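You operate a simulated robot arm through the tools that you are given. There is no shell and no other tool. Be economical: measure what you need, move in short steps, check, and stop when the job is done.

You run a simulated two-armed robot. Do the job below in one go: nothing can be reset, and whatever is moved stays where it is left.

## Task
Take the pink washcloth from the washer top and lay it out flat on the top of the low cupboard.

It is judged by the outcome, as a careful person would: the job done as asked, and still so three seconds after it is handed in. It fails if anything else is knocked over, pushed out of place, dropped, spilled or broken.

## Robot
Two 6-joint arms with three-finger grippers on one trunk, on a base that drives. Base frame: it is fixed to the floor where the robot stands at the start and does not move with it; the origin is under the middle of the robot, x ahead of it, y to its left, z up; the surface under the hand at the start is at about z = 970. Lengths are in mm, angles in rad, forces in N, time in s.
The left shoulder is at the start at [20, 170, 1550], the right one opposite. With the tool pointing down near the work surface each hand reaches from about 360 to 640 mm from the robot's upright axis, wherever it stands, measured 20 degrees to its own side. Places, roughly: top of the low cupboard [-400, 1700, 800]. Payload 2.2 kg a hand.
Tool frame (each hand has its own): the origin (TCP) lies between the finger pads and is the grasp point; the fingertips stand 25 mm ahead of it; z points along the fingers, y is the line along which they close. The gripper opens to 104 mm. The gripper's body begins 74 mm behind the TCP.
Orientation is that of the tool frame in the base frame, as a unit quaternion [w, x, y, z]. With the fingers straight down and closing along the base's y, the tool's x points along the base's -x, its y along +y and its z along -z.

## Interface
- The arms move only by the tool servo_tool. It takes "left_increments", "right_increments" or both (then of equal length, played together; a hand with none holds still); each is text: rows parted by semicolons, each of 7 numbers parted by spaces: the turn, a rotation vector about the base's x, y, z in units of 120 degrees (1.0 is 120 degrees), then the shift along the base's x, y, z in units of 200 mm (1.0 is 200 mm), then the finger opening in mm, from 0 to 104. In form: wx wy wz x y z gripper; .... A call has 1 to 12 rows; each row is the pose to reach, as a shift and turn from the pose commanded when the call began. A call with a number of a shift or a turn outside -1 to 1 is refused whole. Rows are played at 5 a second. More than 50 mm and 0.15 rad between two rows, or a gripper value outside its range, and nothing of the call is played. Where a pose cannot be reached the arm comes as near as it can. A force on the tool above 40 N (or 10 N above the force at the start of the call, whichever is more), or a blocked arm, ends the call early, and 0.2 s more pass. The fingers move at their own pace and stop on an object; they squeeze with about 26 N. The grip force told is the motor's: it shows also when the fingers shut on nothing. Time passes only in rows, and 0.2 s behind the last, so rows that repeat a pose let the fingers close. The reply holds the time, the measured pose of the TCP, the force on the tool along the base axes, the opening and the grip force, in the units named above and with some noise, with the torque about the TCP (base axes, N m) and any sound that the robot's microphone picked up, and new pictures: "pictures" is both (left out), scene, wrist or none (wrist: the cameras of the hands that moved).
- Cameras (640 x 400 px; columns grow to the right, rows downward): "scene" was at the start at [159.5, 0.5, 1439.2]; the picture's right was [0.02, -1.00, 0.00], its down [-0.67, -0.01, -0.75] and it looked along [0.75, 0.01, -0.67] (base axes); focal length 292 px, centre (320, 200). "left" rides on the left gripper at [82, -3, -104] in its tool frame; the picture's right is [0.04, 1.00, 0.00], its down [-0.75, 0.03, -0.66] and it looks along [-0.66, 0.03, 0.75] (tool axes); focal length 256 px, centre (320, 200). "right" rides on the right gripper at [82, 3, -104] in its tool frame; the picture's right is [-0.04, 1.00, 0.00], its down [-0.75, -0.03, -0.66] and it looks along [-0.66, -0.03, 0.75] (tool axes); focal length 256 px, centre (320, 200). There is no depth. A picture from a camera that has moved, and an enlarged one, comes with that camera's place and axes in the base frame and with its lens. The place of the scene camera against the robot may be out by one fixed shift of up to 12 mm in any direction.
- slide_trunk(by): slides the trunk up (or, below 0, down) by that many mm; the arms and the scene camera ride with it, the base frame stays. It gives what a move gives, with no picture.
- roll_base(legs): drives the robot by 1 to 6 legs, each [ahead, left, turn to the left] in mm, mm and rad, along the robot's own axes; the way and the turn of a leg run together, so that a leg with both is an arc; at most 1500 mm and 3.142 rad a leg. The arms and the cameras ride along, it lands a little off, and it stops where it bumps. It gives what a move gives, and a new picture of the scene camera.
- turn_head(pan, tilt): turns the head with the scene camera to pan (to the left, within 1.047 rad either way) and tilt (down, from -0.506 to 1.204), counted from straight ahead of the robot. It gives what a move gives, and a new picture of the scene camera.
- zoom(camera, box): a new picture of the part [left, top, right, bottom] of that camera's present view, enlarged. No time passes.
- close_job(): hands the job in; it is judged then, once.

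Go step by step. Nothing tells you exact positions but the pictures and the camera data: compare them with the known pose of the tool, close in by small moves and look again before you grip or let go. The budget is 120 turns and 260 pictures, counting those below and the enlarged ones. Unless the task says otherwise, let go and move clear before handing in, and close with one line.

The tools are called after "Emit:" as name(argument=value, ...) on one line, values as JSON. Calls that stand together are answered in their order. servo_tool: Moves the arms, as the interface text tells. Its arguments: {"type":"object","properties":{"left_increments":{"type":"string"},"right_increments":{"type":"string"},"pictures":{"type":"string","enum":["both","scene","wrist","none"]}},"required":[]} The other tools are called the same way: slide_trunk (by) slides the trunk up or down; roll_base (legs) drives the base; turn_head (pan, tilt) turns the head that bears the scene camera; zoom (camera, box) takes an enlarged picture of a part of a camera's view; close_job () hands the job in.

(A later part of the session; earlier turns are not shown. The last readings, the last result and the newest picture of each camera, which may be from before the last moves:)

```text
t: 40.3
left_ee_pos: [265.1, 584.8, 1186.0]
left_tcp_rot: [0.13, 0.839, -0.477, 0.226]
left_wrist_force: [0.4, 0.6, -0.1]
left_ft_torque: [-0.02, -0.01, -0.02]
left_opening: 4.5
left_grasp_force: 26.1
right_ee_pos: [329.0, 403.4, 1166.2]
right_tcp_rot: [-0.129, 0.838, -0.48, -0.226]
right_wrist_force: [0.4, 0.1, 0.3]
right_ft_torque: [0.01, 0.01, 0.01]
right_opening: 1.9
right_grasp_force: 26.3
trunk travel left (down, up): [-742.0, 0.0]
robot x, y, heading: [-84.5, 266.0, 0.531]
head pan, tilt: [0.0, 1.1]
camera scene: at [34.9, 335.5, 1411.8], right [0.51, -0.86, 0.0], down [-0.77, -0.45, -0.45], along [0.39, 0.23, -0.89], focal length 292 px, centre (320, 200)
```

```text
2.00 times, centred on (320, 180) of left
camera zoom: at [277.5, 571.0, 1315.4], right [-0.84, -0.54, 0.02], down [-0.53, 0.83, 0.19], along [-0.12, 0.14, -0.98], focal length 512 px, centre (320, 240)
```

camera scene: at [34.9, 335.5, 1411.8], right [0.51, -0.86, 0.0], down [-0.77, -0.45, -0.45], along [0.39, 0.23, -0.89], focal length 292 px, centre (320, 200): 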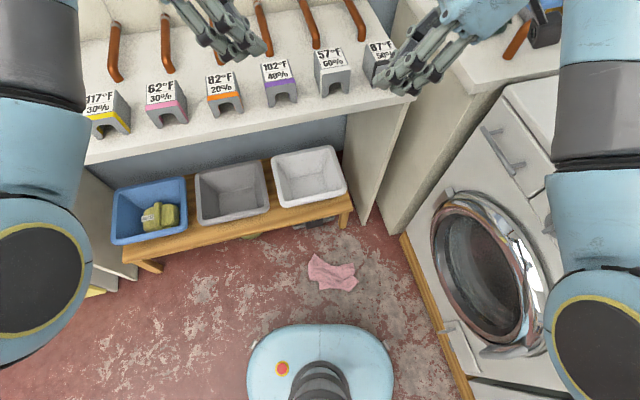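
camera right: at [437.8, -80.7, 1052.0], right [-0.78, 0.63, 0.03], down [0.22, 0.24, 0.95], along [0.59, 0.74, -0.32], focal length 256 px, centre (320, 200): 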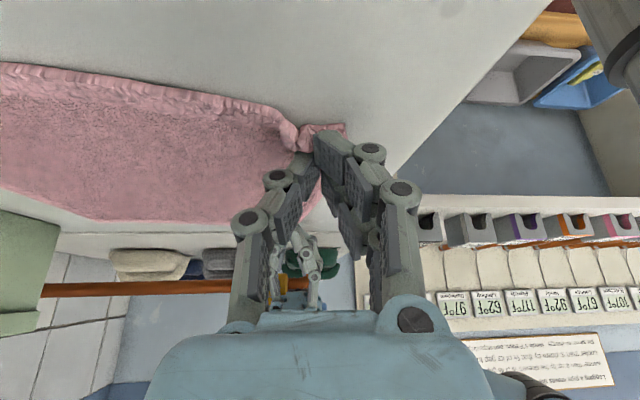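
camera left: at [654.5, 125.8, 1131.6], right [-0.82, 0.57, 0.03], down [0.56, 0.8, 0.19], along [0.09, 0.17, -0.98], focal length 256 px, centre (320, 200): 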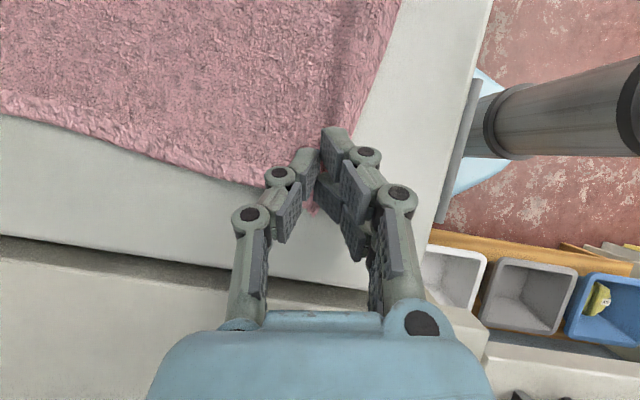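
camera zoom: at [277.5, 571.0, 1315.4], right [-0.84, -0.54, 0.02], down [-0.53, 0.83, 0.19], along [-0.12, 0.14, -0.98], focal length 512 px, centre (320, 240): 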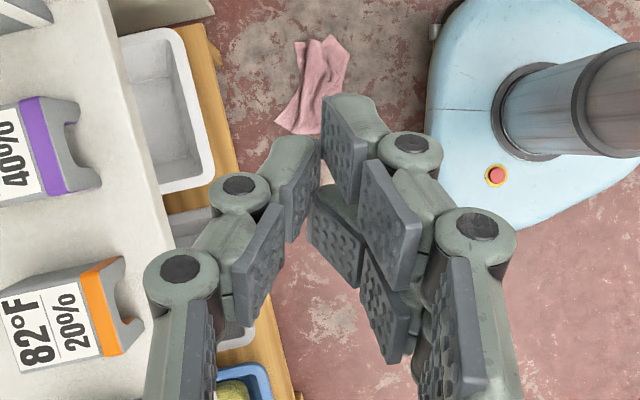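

All of the cloth is on the floor, folded in pleats, about 375–550 mm ahead of me and in front of the bench. I'll back up a little, open the hands and lower the trunk partway for a closer look.

Emit:
roll_base(legs=[[-100, 0, 0]])

Emit:
slide_trunk(by=-400)

Emit:
turn_head(pan=0.0, tilt=1.0)

```text
t: 41.5
left_ee_pos: [177.3, 534.4, 1185.3]
left_tcp_rot: [0.129, 0.84, -0.476, 0.228]
left_wrist_force: [-0.7, -0.5, 0.7]
left_ft_torque: [0.03, -0.04, 0.01]
left_opening: 4.4
left_grasp_force: 26.4
right_ee_pos: [243.2, 353.2, 1166.9]
right_tcp_rot: [-0.129, 0.838, -0.48, -0.226]
right_wrist_force: [-0.2, -0.6, 0.1]
right_ft_torque: [-0.01, -0.02, -0.01]
right_opening: 2.3
right_grasp_force: 25.9
trunk travel left (down, up): [-742.0, 0.0]
robot x, y, heading: [-170.3, 218.7, 0.533]
head pan, tilt: [0.0, 1.1]
camera scene: at [-51.5, 284.4, 1411.8], right [0.51, -0.86, 0.0], down [-0.77, -0.45, -0.45], along [0.39, 0.23, -0.89], focal length 292 px, centre (320, 200)
```

scene: 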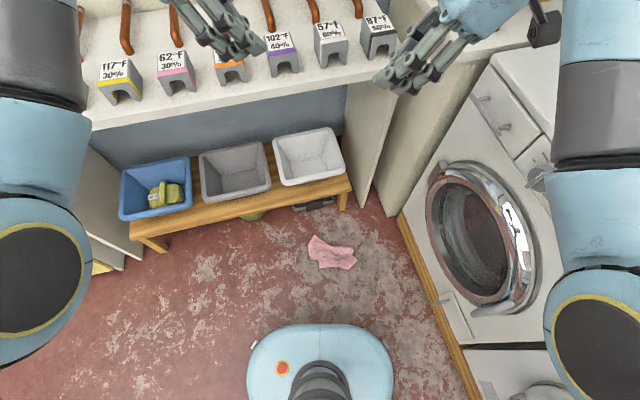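

```text
t: 45.3
left_ee_pos: [172.2, 529.6, 752.8]
left_tcp_rot: [0.158, 0.843, -0.468, 0.21]
left_wrist_force: [-1.0, 0.1, -0.6]
left_ft_torque: [-0.02, 0.02, -0.02]
left_opening: 4.4
left_grasp_force: 26.2
right_ee_pos: [237.3, 348.3, 738.9]
right_tcp_rot: [-0.104, 0.833, -0.487, -0.242]
right_wrist_force: [1.3, 0.7, 0.8]
right_ft_torque: [0.06, -0.01, 0.02]
right_opening: 2.1
right_grasp_force: 24.9
trunk travel left (down, up): [-342.0, 400.0]
robot x, y, heading: [-170.5, 219.5, 0.534]
head pan, tilt: [0.0, 1.1]
```

```text
t: 46.0
left_ee_pos: [171.6, 530.6, 751.8]
left_tcp_rot: [0.159, 0.843, -0.468, 0.211]
left_wrist_force: [0.7, -0.3, 0.1]
left_ft_torque: [-0.01, -0.01, -0.02]
left_opening: 4.0
left_grasp_force: 25.9
right_ee_pos: [236.6, 349.5, 739.9]
right_tcp_rot: [-0.105, 0.832, -0.488, -0.242]
right_wrist_force: [-0.5, -0.3, 0.0]
right_ft_torque: [0.0, -0.05, 0.02]
right_opening: 2.3
right_grasp_force: 25.6
trunk travel left (down, up): [-342.0, 400.0]
robot x, y, heading: [-170.9, 217.0, 0.535]
head pan, tilt: [0.0, 1.0]
camera scene: at [-39.1, 291.7, 1012.7], right [0.51, -0.86, 0.0], down [-0.73, -0.43, -0.54], along [0.47, 0.27, -0.84], focal length 292 px, centre (320, 200)
```

scene: 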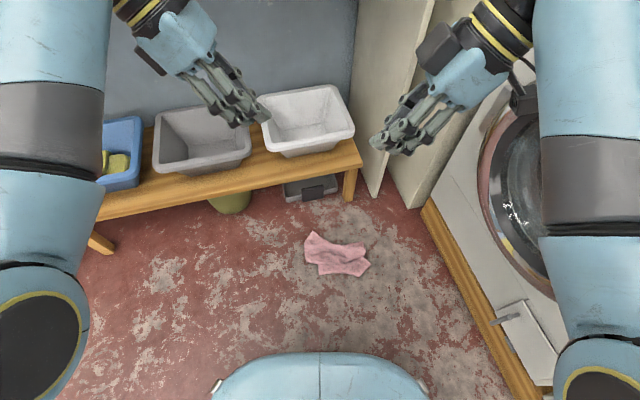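

The way down is clear. I'll lower the trunk the rest of the way.

Emit:
slide_trunk(by=-340)

Emit:
turn_head(pan=0.0, tilt=0.85)

Emit:
zoom(camera="left", box=[160, 0, 480, 200])

```text
t: 49.3
left_ee_pos: [99.5, 486.8, 283.2]
left_tcp_rot: [0.311, 0.848, -0.413, 0.116]
left_wrist_force: [-0.5, -0.8, -0.8]
left_ft_torque: [-0.02, 0.03, -0.01]
left_opening: 4.3
left_grasp_force: 25.9
right_ee_pos: [163.7, 306.0, 285.6]
right_tcp_rot: [0.054, 0.788, -0.52, -0.326]
right_wrist_force: [-0.5, 0.2, -0.4]
right_ft_torque: [-0.01, -0.05, 0.01]
right_opening: 1.9
right_grasp_force: 25.6
trunk travel left (down, up): [-2.0, 740.0]
robot x, y, heading: [-168.6, 219.2, 0.534]
head pan, tilt: [0.0, 1.0]
```

```text
t: 50.0
left_ee_pos: [100.2, 487.8, 282.1]
left_tcp_rot: [0.312, 0.847, -0.414, 0.117]
left_wrist_force: [0.7, 0.1, -0.3]
left_ft_torque: [0.0, -0.01, 0.04]
left_opening: 4.1
left_grasp_force: 26.6
right_ee_pos: [162.7, 304.8, 283.0]
right_tcp_rot: [0.054, 0.788, -0.519, -0.326]
right_wrist_force: [0.2, 0.0, 0.2]
right_ft_torque: [-0.04, 0.01, 0.0]
right_opening: 2.1
right_grasp_force: 26.1
trunk travel left (down, up): [-2.0, 740.0]
robot x, y, heading: [-168.2, 219.0, 0.533]
head pan, tilt: [0.0, 0.85]
camera scene: at [-10.7, 308.4, 677.0], right [0.51, -0.86, 0.0], down [-0.65, -0.38, -0.66], along [0.57, 0.33, -0.75], focal length 292 px, centre (320, 200)
```

scene: 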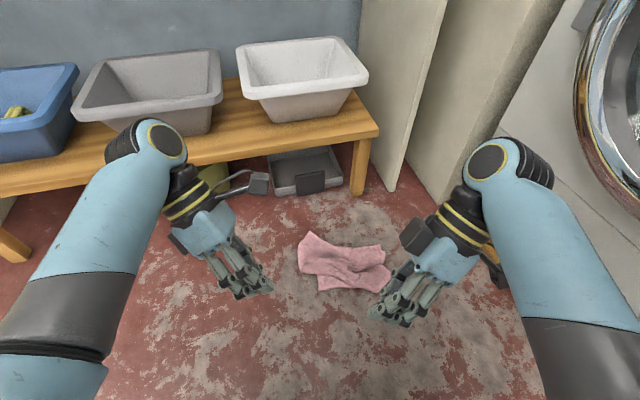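

```text
2.00 times, centred on (320, 100) of left
camera zoom: at [160.9, 502.6, 398.5], right [-0.75, -0.49, 0.45], down [-0.46, 0.87, 0.18], along [-0.48, -0.07, -0.88], focal length 512 px, centre (320, 400)
```

zoom: 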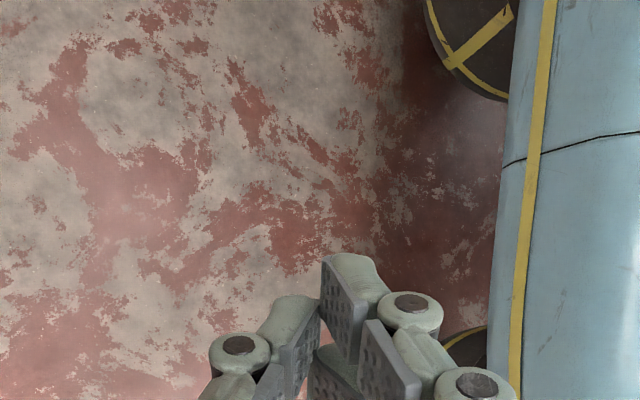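

I'm down now, though the arm poses drifted a little on the way. I'll look closely at the cloth.

Emit:
zoom(camera="scene", box=[270, 210, 430, 310])

```text
4.00 times, centred on (350, 260) of scene
camera zoom: at [-10.7, 308.4, 677.0], right [0.51, -0.86, 0.0], down [-0.65, -0.38, -0.66], along [0.57, 0.33, -0.75], focal length 1169 px, centre (200, -40)
```

zoom: 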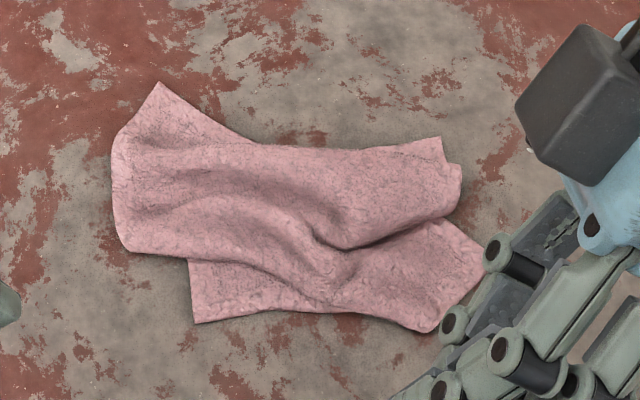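

The most reachable corner is the one on the right, near (375,325) on the floor. I'll set the right hand vertical and tuck the left hand up out of the way before driving forward.

Emit:
servo_tool(left_increments="0 0 0 -0.08 0.06 0.14 20;0 0 0 -0.16 0.12 0.28 20;0 0 0 -0.25 0.19 0.42 20;0 0 0 -0.34 0.26 0.56 20;0 0 0 -0.425 0.33 0.72 20;0 0 0 -0.425 0.33 0.75 20", right_increments="-0.022 -0.06 0.012 0.058 -0.059 0 20;-0.044 -0.12 0.023 0.116 -0.118 0 30;-0.066 -0.18 0.035 0.174 -0.177 0 40;-0.088 -0.24 0.046 0.232 -0.236 0 40;-0.112 -0.302 0.058 0.29 -0.295 0 40;-0.112 -0.302 0.058 0.29 -0.295 0 40", pictures="none")

Emit:
roll_base(legs=[[150, 0, 0]])

Emit:
zoom(camera="right", box=[0, 0, 640, 400])

```text
t: 51.3
left_ee_pos: [-8.2, 566.4, 424.7]
left_tcp_rot: [0.311, 0.847, -0.414, 0.119]
left_wrist_force: [-1.1, 0.7, -0.8]
left_ft_torque: [0.01, -0.03, 0.02]
left_opening: 19.8
left_grasp_force: 0.0
left hand out of reach, approached as far as the arm can: row 1, 2, 3, 4, 5, 6
right_ee_pos: [257.0, 196.0, 282.5]
right_tcp_rot: [0.03, 0.881, -0.468, 0.065]
right_wrist_force: [0.6, 0.1, -0.7]
right_ft_torque: [-0.01, 0.01, 0.04]
right_opening: 40.0
right_grasp_force: 0.1
trunk travel left (down, up): [-2.0, 740.0]
robot x, y, heading: [-174.5, 219.2, 0.531]
head pan, tilt: [0.0, 0.85]
stopped in row 6 (right hand): the arm was blocked; the commanded pose is now the measured one
```

```text
t: 52.6
left_ee_pos: [120.2, 643.2, 425.5]
left_tcp_rot: [0.311, 0.848, -0.412, 0.119]
left_wrist_force: [0.0, 0.5, -0.3]
left_ft_torque: [0.04, 0.01, 0.02]
left_opening: 20.2
left_grasp_force: 0.1
right_ee_pos: [386.2, 274.1, 283.1]
right_tcp_rot: [0.03, 0.881, -0.468, 0.063]
right_wrist_force: [0.1, 0.0, 0.0]
right_ft_torque: [0.0, 0.02, -0.03]
right_opening: 39.7
right_grasp_force: 0.0
trunk travel left (down, up): [-2.0, 740.0]
robot x, y, heading: [-39.8, 294.0, 0.535]
head pan, tilt: [0.0, 0.85]
camera scene: at [118.8, 385.0, 677.0], right [0.51, -0.86, 0.0], down [-0.65, -0.38, -0.66], along [0.57, 0.34, -0.75], focal length 292 px, centre (320, 200)
```

scene: 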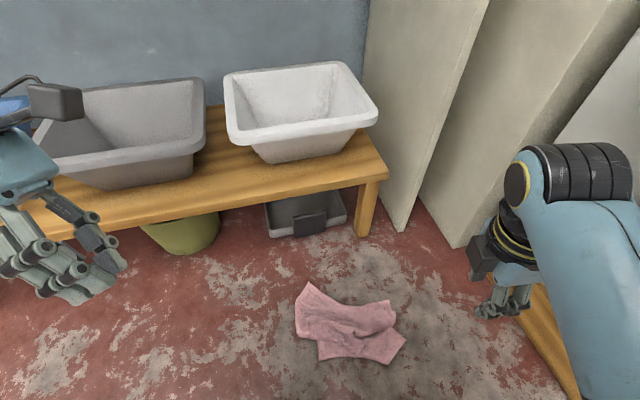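

```text
1.00 times, centred on (320, 200) of right (not enlarged: the box is as wide or as high as the picture)
camera zoom: at [419.1, 215.7, 397.2], right [-0.85, -0.53, -0.01], down [-0.45, 0.71, 0.54], along [-0.28, 0.47, -0.84], focal length 256 px, centre (320, 200)
```

zoom: 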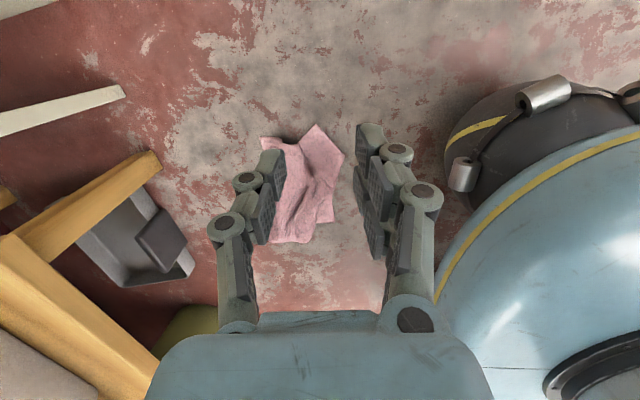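

The right camera now gives a clear view of the cloth. I'll enlarge it to choose a corner.

Emit:
zoom(camera="right", box=[240, 110, 368, 260])

Emit:
zoom(camera="scene", box=[270, 270, 430, 370])

```text
2.67 times, centred on (304, 185) of right
camera zoom: at [419.1, 215.7, 397.2], right [-0.85, -0.53, -0.01], down [-0.45, 0.71, 0.54], along [-0.28, 0.47, -0.84], focal length 683 px, centre (363, 240)
```

zoom: 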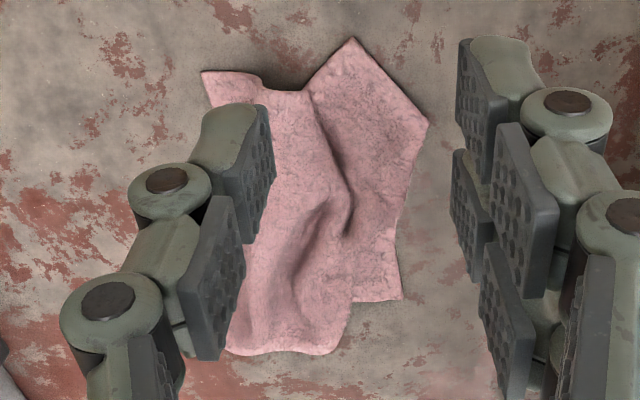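

```text
4.00 times, centred on (350, 320) of scene
camera zoom: at [118.8, 385.0, 677.0], right [0.51, -0.86, 0.0], down [-0.65, -0.38, -0.66], along [0.57, 0.34, -0.75], focal length 1169 px, centre (200, -280)
```

zoom: 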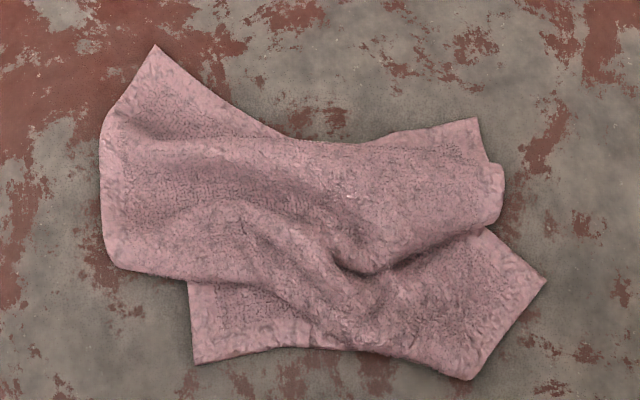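

The four true corners are visible: the near edge runs from P2 (247,460) to Pc (370,324), so the cloth is open but pleated. I'll turn right about 0.26 rad to centre that edge, moving the right hand inward first to keep clear of the washer.

Emit:
servo_tool(right_increments="0 0 0 -0.085 0.14 0 40;0 0 0 -0.17 0.28 0 40;0 0 0 -0.255 0.43 0 40;0 0 0 -0.255 0.43 0 40", pictures="none")

Emit:
roll_base(legs=[[0, 0, -0.26]])

```text
t: 53.2
left_ee_pos: [120.2, 641.6, 425.6]
left_tcp_rot: [0.31, 0.848, -0.413, 0.12]
left_wrist_force: [0.3, 0.4, 0.6]
left_ft_torque: [0.02, -0.02, 0.03]
left_opening: 20.1
left_grasp_force: 0.0
right_ee_pos: [412.7, 244.0, 283.0]
right_tcp_rot: [0.071, 0.89, -0.423, 0.154]
right_wrist_force: [0.6, -0.7, -0.6]
right_ft_torque: [-0.07, -0.03, 0.01]
right_opening: 40.1
right_grasp_force: 0.1
right hand out of reach, approached as far as the arm can: row 2
trunk travel left (down, up): [-2.0, 740.0]
robot x, y, heading: [-40.1, 293.6, 0.531]
head pan, tilt: [0.0, 0.85]
stopped in row 2 (right hand): the arm was blocked; the commanded pose is now the measured one
```

```text
t: 54.5
left_ee_pos: [203.1, 589.3, 426.7]
left_tcp_rot: [0.323, 0.788, -0.518, 0.078]
left_wrist_force: [0.4, -0.2, -0.5]
left_ft_torque: [-0.01, 0.0, 0.03]
left_opening: 19.8
left_grasp_force: 0.0
right_ee_pos: [384.8, 130.1, 284.4]
right_tcp_rot: [0.091, 0.828, -0.534, 0.144]
right_wrist_force: [-3.2, 1.1, -0.2]
right_ft_torque: [-0.17, -0.43, -0.11]
right_opening: 39.9
right_grasp_force: 0.1
trunk travel left (down, up): [-2.0, 740.0]
robot x, y, heading: [-42.4, 294.2, 0.277]
head pan, tilt: [0.0, 0.85]
camera scene: at [136.9, 342.5, 677.0], right [0.27, -0.96, 0.0], down [-0.72, -0.2, -0.66], along [0.63, 0.18, -0.75], focal length 292 px, centre (320, 200)
```

scene: 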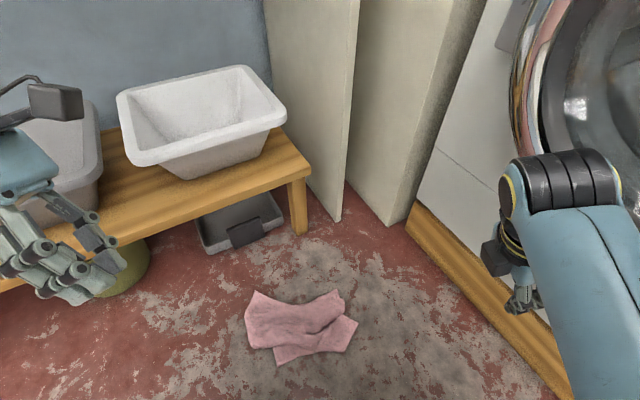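

The right hand drifted outward and is lightly touching the washer front. I'll bring it inward while tilting its fingers inward.

Emit:
servo_tool(right_increments="0 0 0 -0.04 0.14 0.03 40;0.053 0.02 -0.008 -0.08 0.28 0.05 40;0.107 0.04 -0.016 -0.12 0.42 0.08 40;0.16 0.059 -0.024 -0.16 0.56 0.1 40;0.213 0.079 -0.032 -0.2 0.68 0.1 40;0.267 0.099 -0.041 -0.22 0.77 0.1 40;0.32 0.119 -0.049 -0.22 0.77 0.1 40;0.374 0.138 -0.057 -0.22 0.77 0.1 40;0.427 0.158 -0.065 -0.22 0.77 0.1 40;0.427 0.158 -0.065 -0.22 0.77 0.1 40", pictures="scene")

```text
t: 54.9
left_ee_pos: [201.6, 592.9, 426.4]
left_tcp_rot: [0.322, 0.789, -0.517, 0.081]
left_wrist_force: [-0.4, -0.2, -0.1]
left_ft_torque: [0.01, -0.01, -0.02]
left_opening: 20.2
left_grasp_force: 0.0
right_ee_pos: [390.0, 116.6, 289.4]
right_tcp_rot: [0.119, 0.833, -0.511, 0.176]
right_wrist_force: [-13.7, 15.9, 1.2]
right_ft_torque: [-2.21, -1.91, -0.04]
right_opening: 40.2
right_grasp_force: 0.0
trunk travel left (down, up): [-2.0, 740.0]
robot x, y, heading: [-43.8, 297.1, 0.281]
head pan, tilt: [0.0, 0.85]
stopped in row 2 (right hand): the force on the tool passed its limit at 78 N (the readings are from after the stop); the commanded pose is now the measured one
camera scene: at [135.4, 344.5, 677.2], right [0.28, -0.96, 0.0], down [-0.72, -0.21, -0.66], along [0.63, 0.18, -0.75], focal length 292 px, centre (320, 200)
```

scene: 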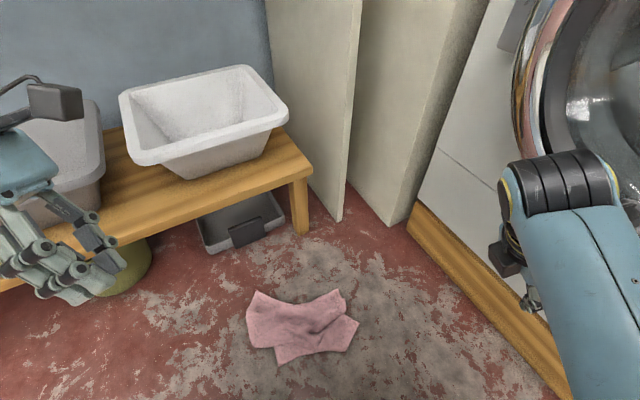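

The right hand is pressing the washer front, so I'll turn the base back left to free it before fixing the arm's posture.

Emit:
roll_base(legs=[[0, 0, 0.3]])

```text
t: 56.2
left_ee_pos: [104.4, 649.8, 424.2]
left_tcp_rot: [0.308, 0.857, -0.393, 0.127]
left_wrist_force: [0.2, -0.2, -0.1]
left_ft_torque: [-0.03, 0.02, -0.01]
left_opening: 20.2
left_grasp_force: 0.0
right_ee_pos: [424.0, 253.2, 288.1]
right_tcp_rot: [0.091, 0.9, -0.381, 0.192]
right_wrist_force: [-0.6, -1.0, -0.5]
right_ft_torque: [-0.02, -0.01, 0.02]
right_opening: 40.1
right_grasp_force: 0.0
trunk travel left (down, up): [-2.0, 740.0]
robot x, y, heading: [-40.8, 296.8, 0.581]
head pan, tilt: [0.0, 0.85]
camera scene: at [113.6, 392.9, 677.0], right [0.55, -0.84, 0.0], down [-0.63, -0.41, -0.66], along [0.55, 0.36, -0.75], focal length 292 px, centre (320, 200)
```

scene: 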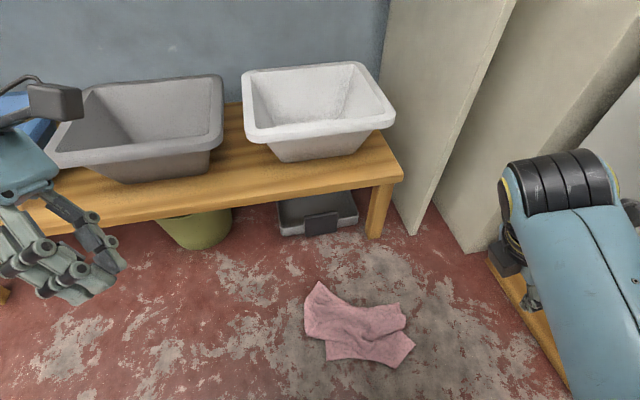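

It's free now, but the right hand's fingers point outward about 24°. I'll swing them inward about the wrist.

Emit:
servo_tool(right_increments="0.042 0.028 0 -0.05 0.075 0.02 40;0.084 0.055 0 -0.1 0.15 0.04 40;0.126 0.083 0 -0.15 0.225 0.06 40;0.168 0.111 0 -0.2 0.3 0.08 40;0.21 0.138 0 -0.25 0.375 0.08 40;0.253 0.166 0 -0.3 0.45 0.08 40;0.295 0.194 0 -0.345 0.525 0.07 40;0.337 0.221 0 -0.39 0.6 0.06 40;0.379 0.249 0 -0.44 0.67 0.05 40;0.379 0.249 0 -0.44 0.67 0.05 40", pictures="none")

```text
t: 58.4
left_ee_pos: [102.6, 649.7, 424.9]
left_tcp_rot: [0.307, 0.858, -0.393, 0.126]
left_wrist_force: [-0.2, -0.1, 0.7]
left_ft_torque: [0.0, -0.01, 0.01]
left_opening: 19.7
left_grasp_force: 0.0
right_ee_pos: [336.2, 388.1, 298.4]
right_tcp_rot: [-0.167, 0.883, -0.389, -0.201]
right_wrist_force: [-0.3, -0.4, 0.2]
right_ft_torque: [0.0, 0.02, 0.0]
right_opening: 39.8
right_grasp_force: 0.1
trunk travel left (down, up): [-2.0, 740.0]
robot x, y, heading: [-43.7, 295.2, 0.58]
head pan, tilt: [0.0, 0.85]
```

The right hand is now properly tilted inward. I'll reorient the left the same way, bring both inward, then turn right again.

Emit:
servo_tool(left_increments="0.024 -0.035 -0.001 0.05 -0.08 -0.08 20;0.048 -0.07 -0.002 0.1 -0.16 -0.18 20;0.072 -0.105 -0.003 0.15 -0.24 -0.3 20;0.096 -0.14 -0.004 0.2 -0.32 -0.42 20;0.119 -0.174 -0.005 0.25 -0.4 -0.54 20;0.119 -0.174 -0.005 0.3 -0.46 -0.65 20;0.119 -0.174 -0.005 0.3 -0.46 -0.65 20", right_increments="0 0 0 -0.03 0.05 0 40;0 0 0 -0.07 0.1 0 40;0 0 0 -0.1 0.16 0 40;0 0 0 -0.137 0.21 0 40;0 0 0 -0.137 0.21 0 40;0 0 0 -0.137 0.21 0 40;0 0 0 -0.137 0.21 0 40", pictures="none")

Emit:
roll_base(legs=[[0, 0, -0.28]])

```text
t: 60.2
left_ee_pos: [162.6, 558.5, 293.8]
left_tcp_rot: [0.124, 0.849, -0.459, 0.228]
left_wrist_force: [0.2, -0.4, -0.7]
left_ft_torque: [0.03, 0.05, 0.0]
left_opening: 20.0
left_grasp_force: 0.0
right_ee_pos: [323.5, 403.1, 288.6]
right_tcp_rot: [-0.147, 0.898, -0.376, -0.172]
right_wrist_force: [0.2, -0.8, 0.8]
right_ft_torque: [-0.04, -0.02, 0.01]
right_opening: 40.2
right_grasp_force: 0.0
trunk travel left (down, up): [-2.0, 740.0]
robot x, y, heading: [-40.4, 294.8, 0.574]
head pan, tilt: [0.0, 0.85]
stopped in row 7 (right hand): the arm was blocked; the commanded pose is now the measured one
```

```text
t: 61.6
left_ee_pos: [228.6, 490.1, 294.4]
left_tcp_rot: [0.155, 0.776, -0.575, 0.208]
left_wrist_force: [-0.1, -0.6, 0.6]
left_ft_torque: [-0.03, -0.01, 0.02]
left_opening: 19.8
left_grasp_force: 0.0
right_ee_pos: [338.6, 294.8, 288.0]
right_tcp_rot: [-0.17, 0.835, -0.501, -0.149]
right_wrist_force: [-0.6, 0.1, 0.3]
right_ft_torque: [-0.01, -0.02, 0.02]
right_opening: 39.9
right_grasp_force: 0.1
trunk travel left (down, up): [-2.0, 740.0]
robot x, y, heading: [-44.1, 294.9, 0.298]
head pan, tilt: [0.0, 0.85]
camera scene: at [135.2, 346.5, 677.0], right [0.29, -0.96, 0.0], down [-0.72, -0.22, -0.66], along [0.63, 0.19, -0.75], focal length 292 px, centre (320, 200)
```

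scene: 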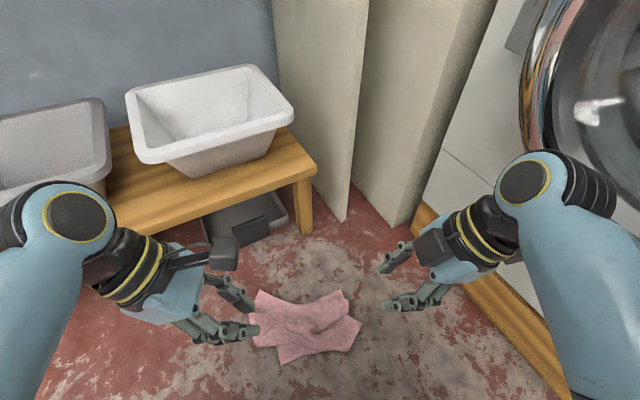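

Both hands now straddle the cloth nicely. I'll go down toward P2 with the left and Pc with the right, tilting the right a bit more, and stop at about z 120 to check.

Emit:
servo_tool(left_increments="0 0 0 0.05 -0.04 -0.17 34;0 0 0 0.1 -0.08 -0.35 34;0 0 0 0.15 -0.12 -0.52 34;0 0 0 0.18 -0.15 -0.7 34;0 0 0 0.21 -0.18 -0.87 34;0 0 0 0.21 -0.18 -0.87 34", right_increments="0.03 0.009 0 0.03 0.03 -0.17 38;0.06 0.018 0 0.06 0.07 -0.34 38;0.09 0.027 0 0.09 0.11 -0.5 38;0.12 0.036 0 0.12 0.15 -0.67 38;0.137 0.042 0 0.15 0.18 -0.84 38;0.137 0.042 0 0.15 0.18 -0.84 38")

```text
t: 63.0
left_ee_pos: [269.0, 456.6, 120.2]
left_tcp_rot: [0.154, 0.775, -0.576, 0.208]
left_wrist_force: [-0.4, 0.1, -0.1]
left_ft_torque: [-0.03, -0.02, -0.04]
left_opening: 33.8
left_grasp_force: 0.1
right_ee_pos: [370.8, 332.8, 120.4]
right_tcp_rot: [-0.265, 0.795, -0.481, -0.256]
right_wrist_force: [-0.1, 0.6, 0.8]
right_ft_torque: [-0.01, -0.01, 0.02]
right_opening: 37.8
right_grasp_force: 0.2
trunk travel left (down, up): [-2.0, 740.0]
robot x, y, heading: [-42.4, 291.2, 0.297]
head pan, tilt: [0.0, 0.85]
camera scene: at [135.2, 346.4, 677.0], right [0.29, -0.96, 0.0], down [-0.72, -0.22, -0.66], along [0.63, 0.19, -0.75], focal length 292 px, centre (320, 200)
camera right: at [415.7, 210.0, 141.2], right [-0.92, -0.37, -0.15], down [-0.18, 0.05, 0.98], along [-0.36, 0.93, -0.11], focal length 256 px, centre (320, 200)
camera left: at [278.4, 438.7, 250.2], right [-0.95, -0.32, 0.02], down [-0.31, 0.93, 0.19], along [-0.08, 0.18, -0.98], focal length 256 px, centre (320, 200)
```

scene: 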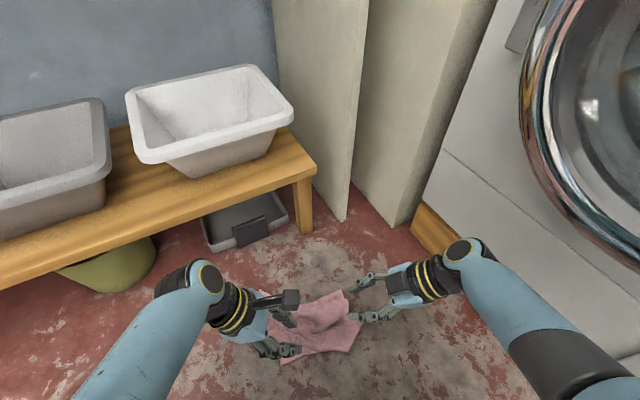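
right: 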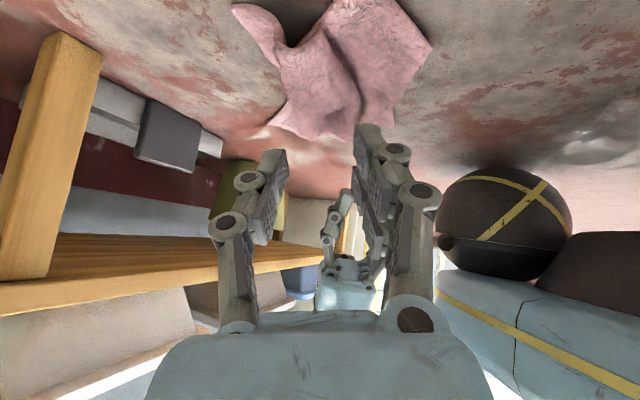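
left: 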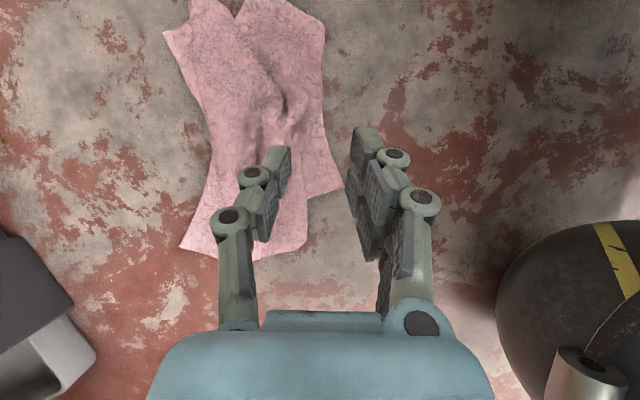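

Left is over corner P2 and right over Pc. I'll go down close to contact with slight corrections and smaller openings.

Emit:
servo_tool(left_increments="0 0 0 -0.01 -0.005 -0.15 26;0 0 0 -0.025 -0.008 -0.3 26;0 0 0 -0.025 -0.008 -0.41 26;0 0 0 -0.025 -0.008 -0.43 26", right_increments="0 0 0 0 0 -0.15 34;0 0 0 0 0 -0.3 34;0 0 0 0 0 -0.41 34;0 0 0 0 0 -0.43 34")

```text
t: 64.0
left_ee_pos: [265.7, 452.5, 36.2]
left_tcp_rot: [0.154, 0.775, -0.575, 0.21]
left_wrist_force: [-0.1, -0.4, 3.6]
left_ft_torque: [-0.05, 0.01, 0.01]
left_opening: 25.9
left_grasp_force: 0.1
right_ee_pos: [368.1, 333.7, 36.7]
right_tcp_rot: [-0.266, 0.794, -0.481, -0.258]
right_wrist_force: [-10.1, -3.0, 22.7]
right_ft_torque: [-0.32, 0.81, 0.02]
right_opening: 37.8
right_grasp_force: 4.9
trunk travel left (down, up): [-2.0, 740.0]
robot x, y, heading: [-41.6, 296.2, 0.291]
head pan, tilt: [0.0, 0.85]
camera scene: at [134.3, 346.2, 677.6], right [0.29, -0.96, 0.0], down [-0.72, -0.22, -0.66], along [0.63, 0.19, -0.75], focal length 292 px, centre (320, 200)
camera right: at [412.8, 210.4, 57.0], right [-0.92, -0.37, -0.15], down [-0.18, 0.04, 0.98], along [-0.36, 0.93, -0.11], focal length 256 px, centre (320, 200)
camera left: at [274.2, 436.3, 165.4], right [-0.95, -0.32, 0.02], down [-0.31, 0.93, 0.19], along [-0.08, 0.17, -0.98], focal length 256 px, centre (320, 200)
```

scene: 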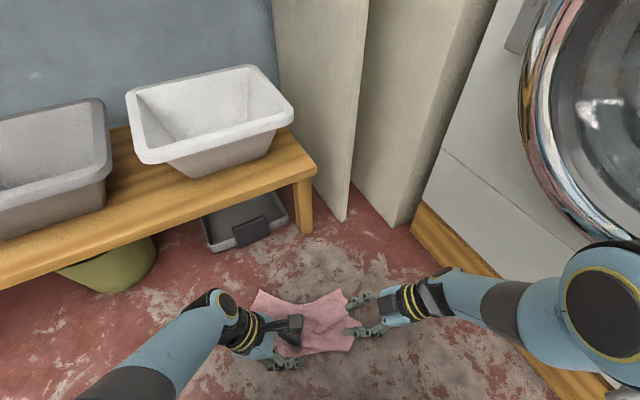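
right: 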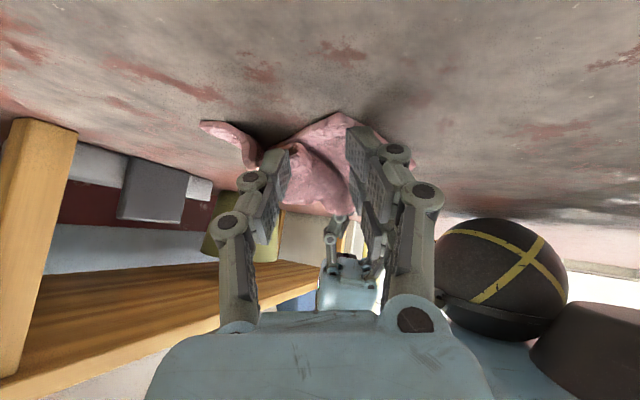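
left: 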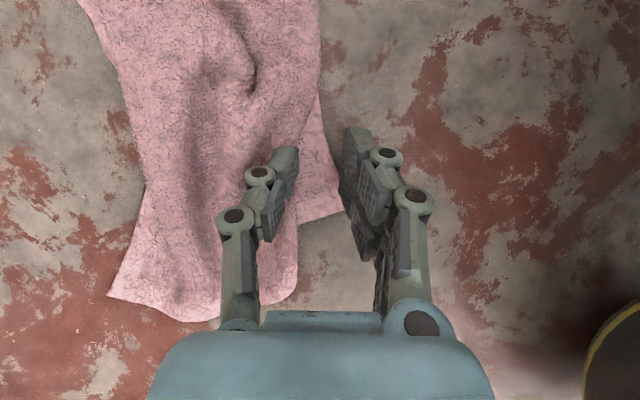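

Both hands are in contact around their corners. I'll close both with light pressure.

Emit:
servo_tool(left_increments="0 0 0 0.015 0.005 -0.01 26;0 0 0 0.02 0.006 -0.025 16;0 0 0 0.02 0.006 -0.025 6;0 0 0 0.02 0.006 -0.02 0;0 0 0 0.02 0.006 -0.02 0;0 0 0 0.02 0.006 -0.01 0", right_increments="0 0 0 0 0 0.01 34;0 0 0 0 0 0.01 20;0 0 0 0 0 0.01 8;0 0 0 0 0 0.01 0;0 0 0 0 0 0.01 0;0 0 0 0 0 0.015 0", pictures="wrist")

```text
t: 65.4
left_ee_pos: [267.9, 452.5, 32.6]
left_tcp_rot: [0.155, 0.776, -0.575, 0.209]
left_wrist_force: [-0.1, -0.1, 0.2]
left_ft_torque: [-0.01, -0.02, -0.01]
left_opening: 3.6
left_grasp_force: 26.0
right_ee_pos: [368.9, 332.7, 38.1]
right_tcp_rot: [-0.266, 0.795, -0.482, -0.255]
right_wrist_force: [-0.8, 0.2, -0.8]
right_ft_torque: [-0.01, -0.02, 0.0]
right_opening: 0.0
right_grasp_force: 26.3
trunk travel left (down, up): [-2.0, 740.0]
robot x, y, heading: [-44.5, 291.1, 0.293]
head pan, tilt: [0.0, 0.85]
camera right: at [413.5, 208.7, 58.7], right [-0.92, -0.37, -0.15], down [-0.18, 0.05, 0.98], along [-0.36, 0.93, -0.11], focal length 256 px, centre (320, 200)
camera left: at [278.3, 437.4, 162.4], right [-0.95, -0.32, 0.02], down [-0.31, 0.93, 0.19], along [-0.08, 0.17, -0.98], focal length 256 px, centre (320, 200)
```

right: 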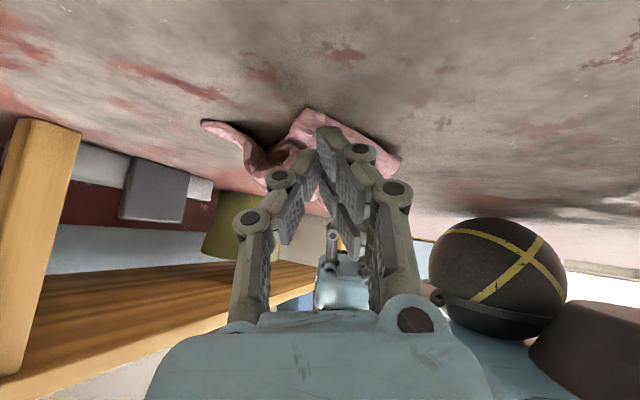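
left: 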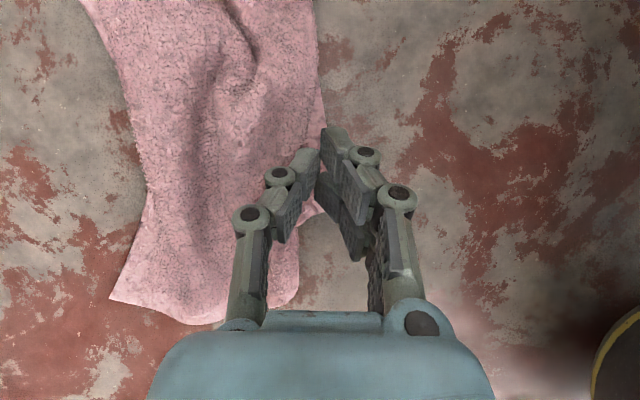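

The left seems to hold the cloth, but the right closed on nothing. I'll reopen the right, press about 7 mm lower and close again.

Emit:
servo_tool(right_increments="0 0 0 0 0 0.08 10;0 0 0 0 0 0.08 32;0 0 0 0 0 0.03 32;0 0 0 0 0 -0.01 32;0 0 0 0 0 -0.03 26;0 0 0 0 0 -0.04 14;0 0 0 0 0 -0.045 4;0 0 0 0 0 -0.045 0;0 0 0 0 0 -0.04 0;0 0 0 0 0 -0.03 0", pictures="wrist")

```text
t: 67.6
left_ee_pos: [268.8, 453.1, 33.1]
left_tcp_rot: [0.155, 0.775, -0.576, 0.208]
left_wrist_force: [0.1, 0.3, 0.1]
left_ft_torque: [-0.01, 0.0, -0.02]
left_opening: 3.4
left_grasp_force: 25.9
right_ee_pos: [368.5, 329.7, 33.3]
right_tcp_rot: [-0.264, 0.795, -0.483, -0.256]
right_wrist_force: [0.1, -0.5, -0.1]
right_ft_torque: [0.01, -0.01, -0.01]
right_opening: 2.4
right_grasp_force: 25.8
right hand out of reach, approached as far as the arm can: row 6, 7, 8, 9
trunk travel left (down, up): [-2.0, 740.0]
robot x, y, heading: [-42.5, 298.0, 0.291]
head pan, tilt: [0.0, 0.85]
camera right: at [412.7, 207.4, 54.0], right [-0.92, -0.37, -0.15], down [-0.18, 0.05, 0.98], along [-0.36, 0.93, -0.11], focal length 256 px, centre (320, 200)
```

right: 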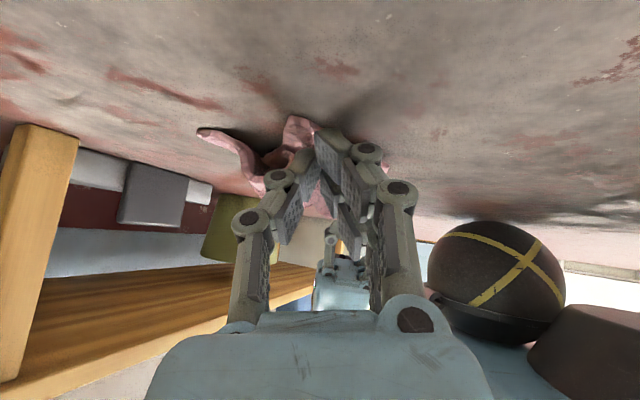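

The right now closes on about 2.4 mm, probably one layer. I'll lift both slowly and look.

Emit:
servo_tool(left_increments="0 0 0 0 0 0.1 0;0 0 0 0 0 0.2 0;0 0 0 0 0 0.3 0;0 0 0 0 0 0.4 0;0 0 0 0 0 0.5 0;0 0 0 0 0 0.6 0", right_increments="0 0 0 0 0 0.1 0;0 0 0 0 0 0.2 0;0 0 0 0 0 0.3 0;0 0 0 0 0 0.4 0;0 0 0 0 0 0.5 0;0 0 0 0 0 0.6 0")

```text
t: 69.0
left_ee_pos: [270.7, 466.2, 149.6]
left_tcp_rot: [0.146, 0.775, -0.581, 0.202]
left_wrist_force: [-0.3, 0.4, 0.0]
left_ft_torque: [-0.02, 0.0, 0.01]
left_opening: 3.8
left_grasp_force: 26.0
right_ee_pos: [370.0, 331.2, 151.1]
right_tcp_rot: [-0.265, 0.795, -0.482, -0.256]
right_wrist_force: [-0.7, 0.1, 0.2]
right_ft_torque: [-0.01, 0.0, 0.01]
right_opening: 2.3
right_grasp_force: 25.9
right hand out of reach, approached as far as the arm can: row 1
trunk travel left (down, up): [-2.0, 740.0]
robot x, y, heading: [-42.3, 297.2, 0.298]
head pan, tilt: [0.0, 0.85]
camera scene: at [135.3, 346.5, 677.0], right [0.29, -0.96, 0.0], down [-0.72, -0.22, -0.66], along [0.63, 0.19, -0.75], focal length 292 px, centre (320, 200)
camera right: at [414.0, 208.0, 172.2], right [-0.92, -0.37, -0.15], down [-0.18, 0.05, 0.98], along [-0.36, 0.93, -0.11], focal length 256 px, centre (320, 200)
camera left: at [279.1, 447.0, 281.0], right [-0.95, -0.32, 0.01], down [-0.31, 0.93, 0.21], along [-0.08, 0.2, -0.98], focal length 256 px, centre (320, 200)
```

scene: 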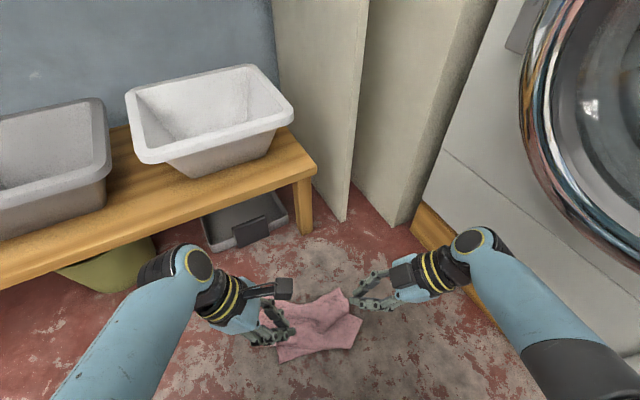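
right: 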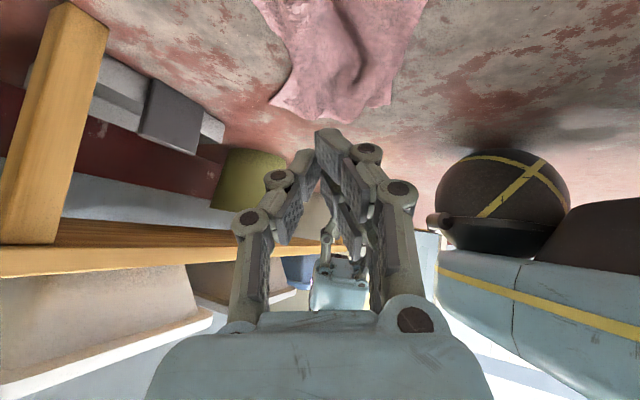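
left: 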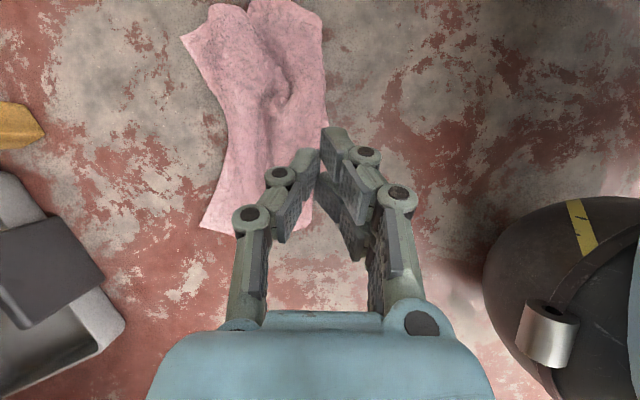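

Neither hand actually held the cloth; the empty hands read 2–4 mm closed. I'll lift both aside and get a clean view before retrying with both fingers properly on the cloth.

Emit:
servo_tool(left_increments="0 0 0 -0.03 0.12 0.1 20;0 0 0 -0.07 0.24 0.2 20;0 0 0 -0.11 0.36 0.3 20;0 0 0 -0.11 0.36 0.3 20", right_increments="0 0 0 0.03 -0.1 0.1 20;0 0 0 0.05 -0.16 0.2 20;0 0 0 0.06 -0.2 0.3 20;0 0 0 0.06 -0.2 0.3 20", pictures="none")

Emit:
zoom(camera="scene", box=[220, 270, 380, 370])

Emit:
zoom(camera="left", box=[120, 0, 440, 200])

```text
t: 70.0
left_ee_pos: [246.9, 526.9, 212.8]
left_tcp_rot: [0.155, 0.776, -0.575, 0.209]
left_wrist_force: [-0.4, -1.1, 0.2]
left_ft_torque: [-0.03, 0.01, 0.02]
left_opening: 20.2
left_grasp_force: 0.0
right_ee_pos: [380.4, 290.7, 212.3]
right_tcp_rot: [-0.265, 0.795, -0.482, -0.256]
right_wrist_force: [0.8, 0.1, -0.4]
right_ft_torque: [0.0, -0.01, -0.04]
right_opening: 20.1
right_grasp_force: 0.1
trunk travel left (down, up): [-2.0, 740.0]
robot x, y, heading: [-41.6, 295.7, 0.294]
head pan, tilt: [0.0, 0.85]
```

```text
4.00 times, centred on (300, 320) of scene
camera zoom: at [135.2, 346.4, 677.0], right [0.29, -0.96, 0.0], down [-0.72, -0.22, -0.66], along [0.63, 0.19, -0.75], focal length 1169 px, centre (400, -280)
```

zoom: 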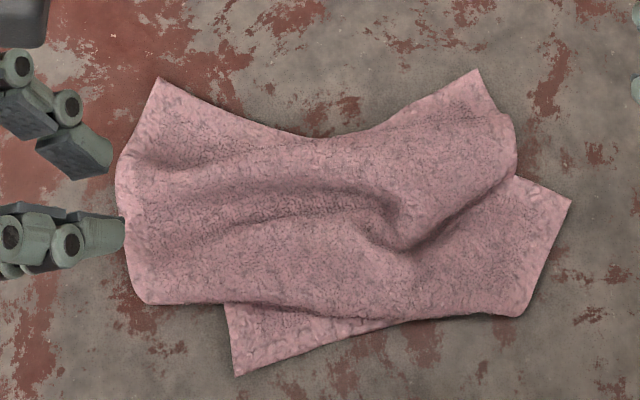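

```text
2.00 times, centred on (280, 100) of left
camera zoom: at [256.3, 510.1, 343.2], right [-0.95, -0.32, 0.02], down [-0.31, 0.93, 0.19], along [-0.08, 0.17, -0.98], focal length 512 px, centre (400, 400)
```

zoom: 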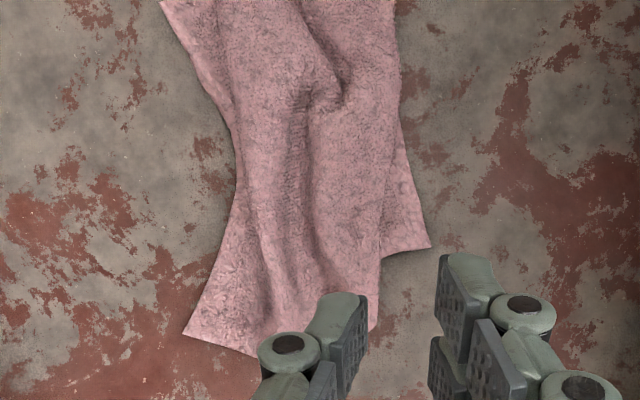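

The two exposed single-layer corners are P2 and Pc. At 45° tilt, the right hand's camera touched the floor before the fingertips did, which is why it missed. I'll turn slightly left and put the right hand back to 30°.

Emit:
roll_base(legs=[[0, 0, 0.06]])

Emit:
servo_tool(right_increments="-0.043 -0.014 0 0 0 0 20;-0.086 -0.028 0 0 0 0 20;-0.126 -0.043 0 0 0 0 20;-0.126 -0.043 0 0 0 0 20", pictures="wrist")

```text
t: 70.8
left_ee_pos: [233.2, 544.4, 213.2]
left_tcp_rot: [0.148, 0.793, -0.551, 0.214]
left_wrist_force: [0.9, 0.0, -1.2]
left_ft_torque: [0.04, 0.02, -0.02]
left_opening: 20.3
left_grasp_force: 0.1
right_ee_pos: [379.8, 316.5, 212.5]
right_tcp_rot: [-0.257, 0.809, -0.457, -0.264]
right_wrist_force: [-0.5, -0.4, -1.0]
right_ft_torque: [0.0, 0.06, 0.0]
right_opening: 19.8
right_grasp_force: 0.2
trunk travel left (down, up): [-2.0, 740.0]
robot x, y, heading: [-45.2, 294.8, 0.353]
head pan, tilt: [0.0, 0.85]
camera scene: at [131.7, 356.8, 677.0], right [0.35, -0.94, 0.0], down [-0.7, -0.26, -0.66], along [0.62, 0.23, -0.75], focal length 292 px, centre (320, 200)
```

scene: 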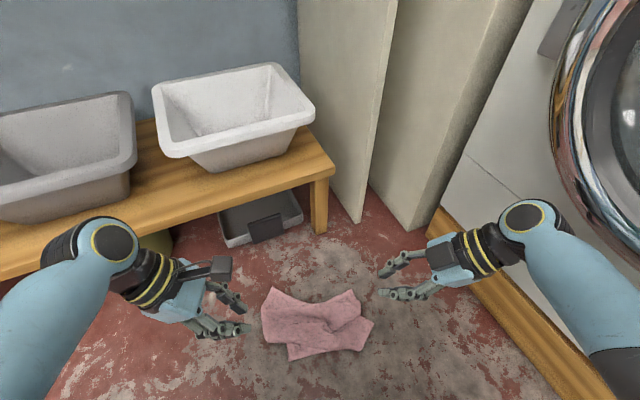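

```text
t: 71.8
left_ee_pos: [232.5, 544.3, 211.3]
left_tcp_rot: [0.148, 0.793, -0.552, 0.214]
left_wrist_force: [-0.8, 0.0, 0.3]
left_ft_torque: [0.02, 0.03, 0.01]
left_opening: 19.8
left_grasp_force: 0.0
right_ee_pos: [380.9, 315.1, 212.9]
right_tcp_rot: [-0.169, 0.847, -0.477, -0.164]
right_wrist_force: [0.2, -0.1, 0.3]
right_ft_torque: [0.0, 0.0, 0.01]
right_opening: 20.2
right_grasp_force: 0.0
trunk travel left (down, up): [-2.0, 740.0]
robot x, y, heading: [-45.3, 294.1, 0.356]
head pan, tilt: [0.0, 0.85]
camera right: at [428.5, 206.7, 268.6], right [-0.88, -0.46, -0.11], down [-0.27, 0.29, 0.92], along [-0.39, 0.84, -0.38], focal length 256 px, centre (320, 200)
```

right: 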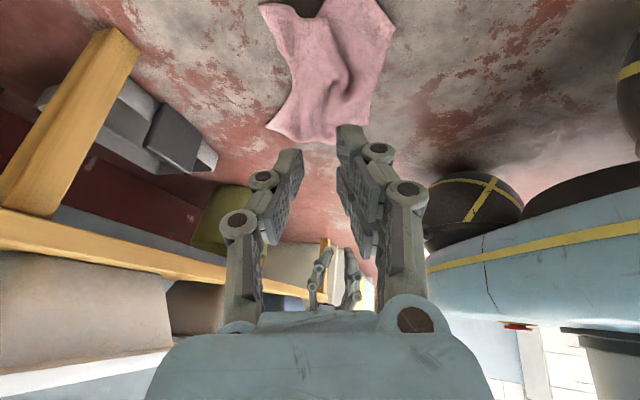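

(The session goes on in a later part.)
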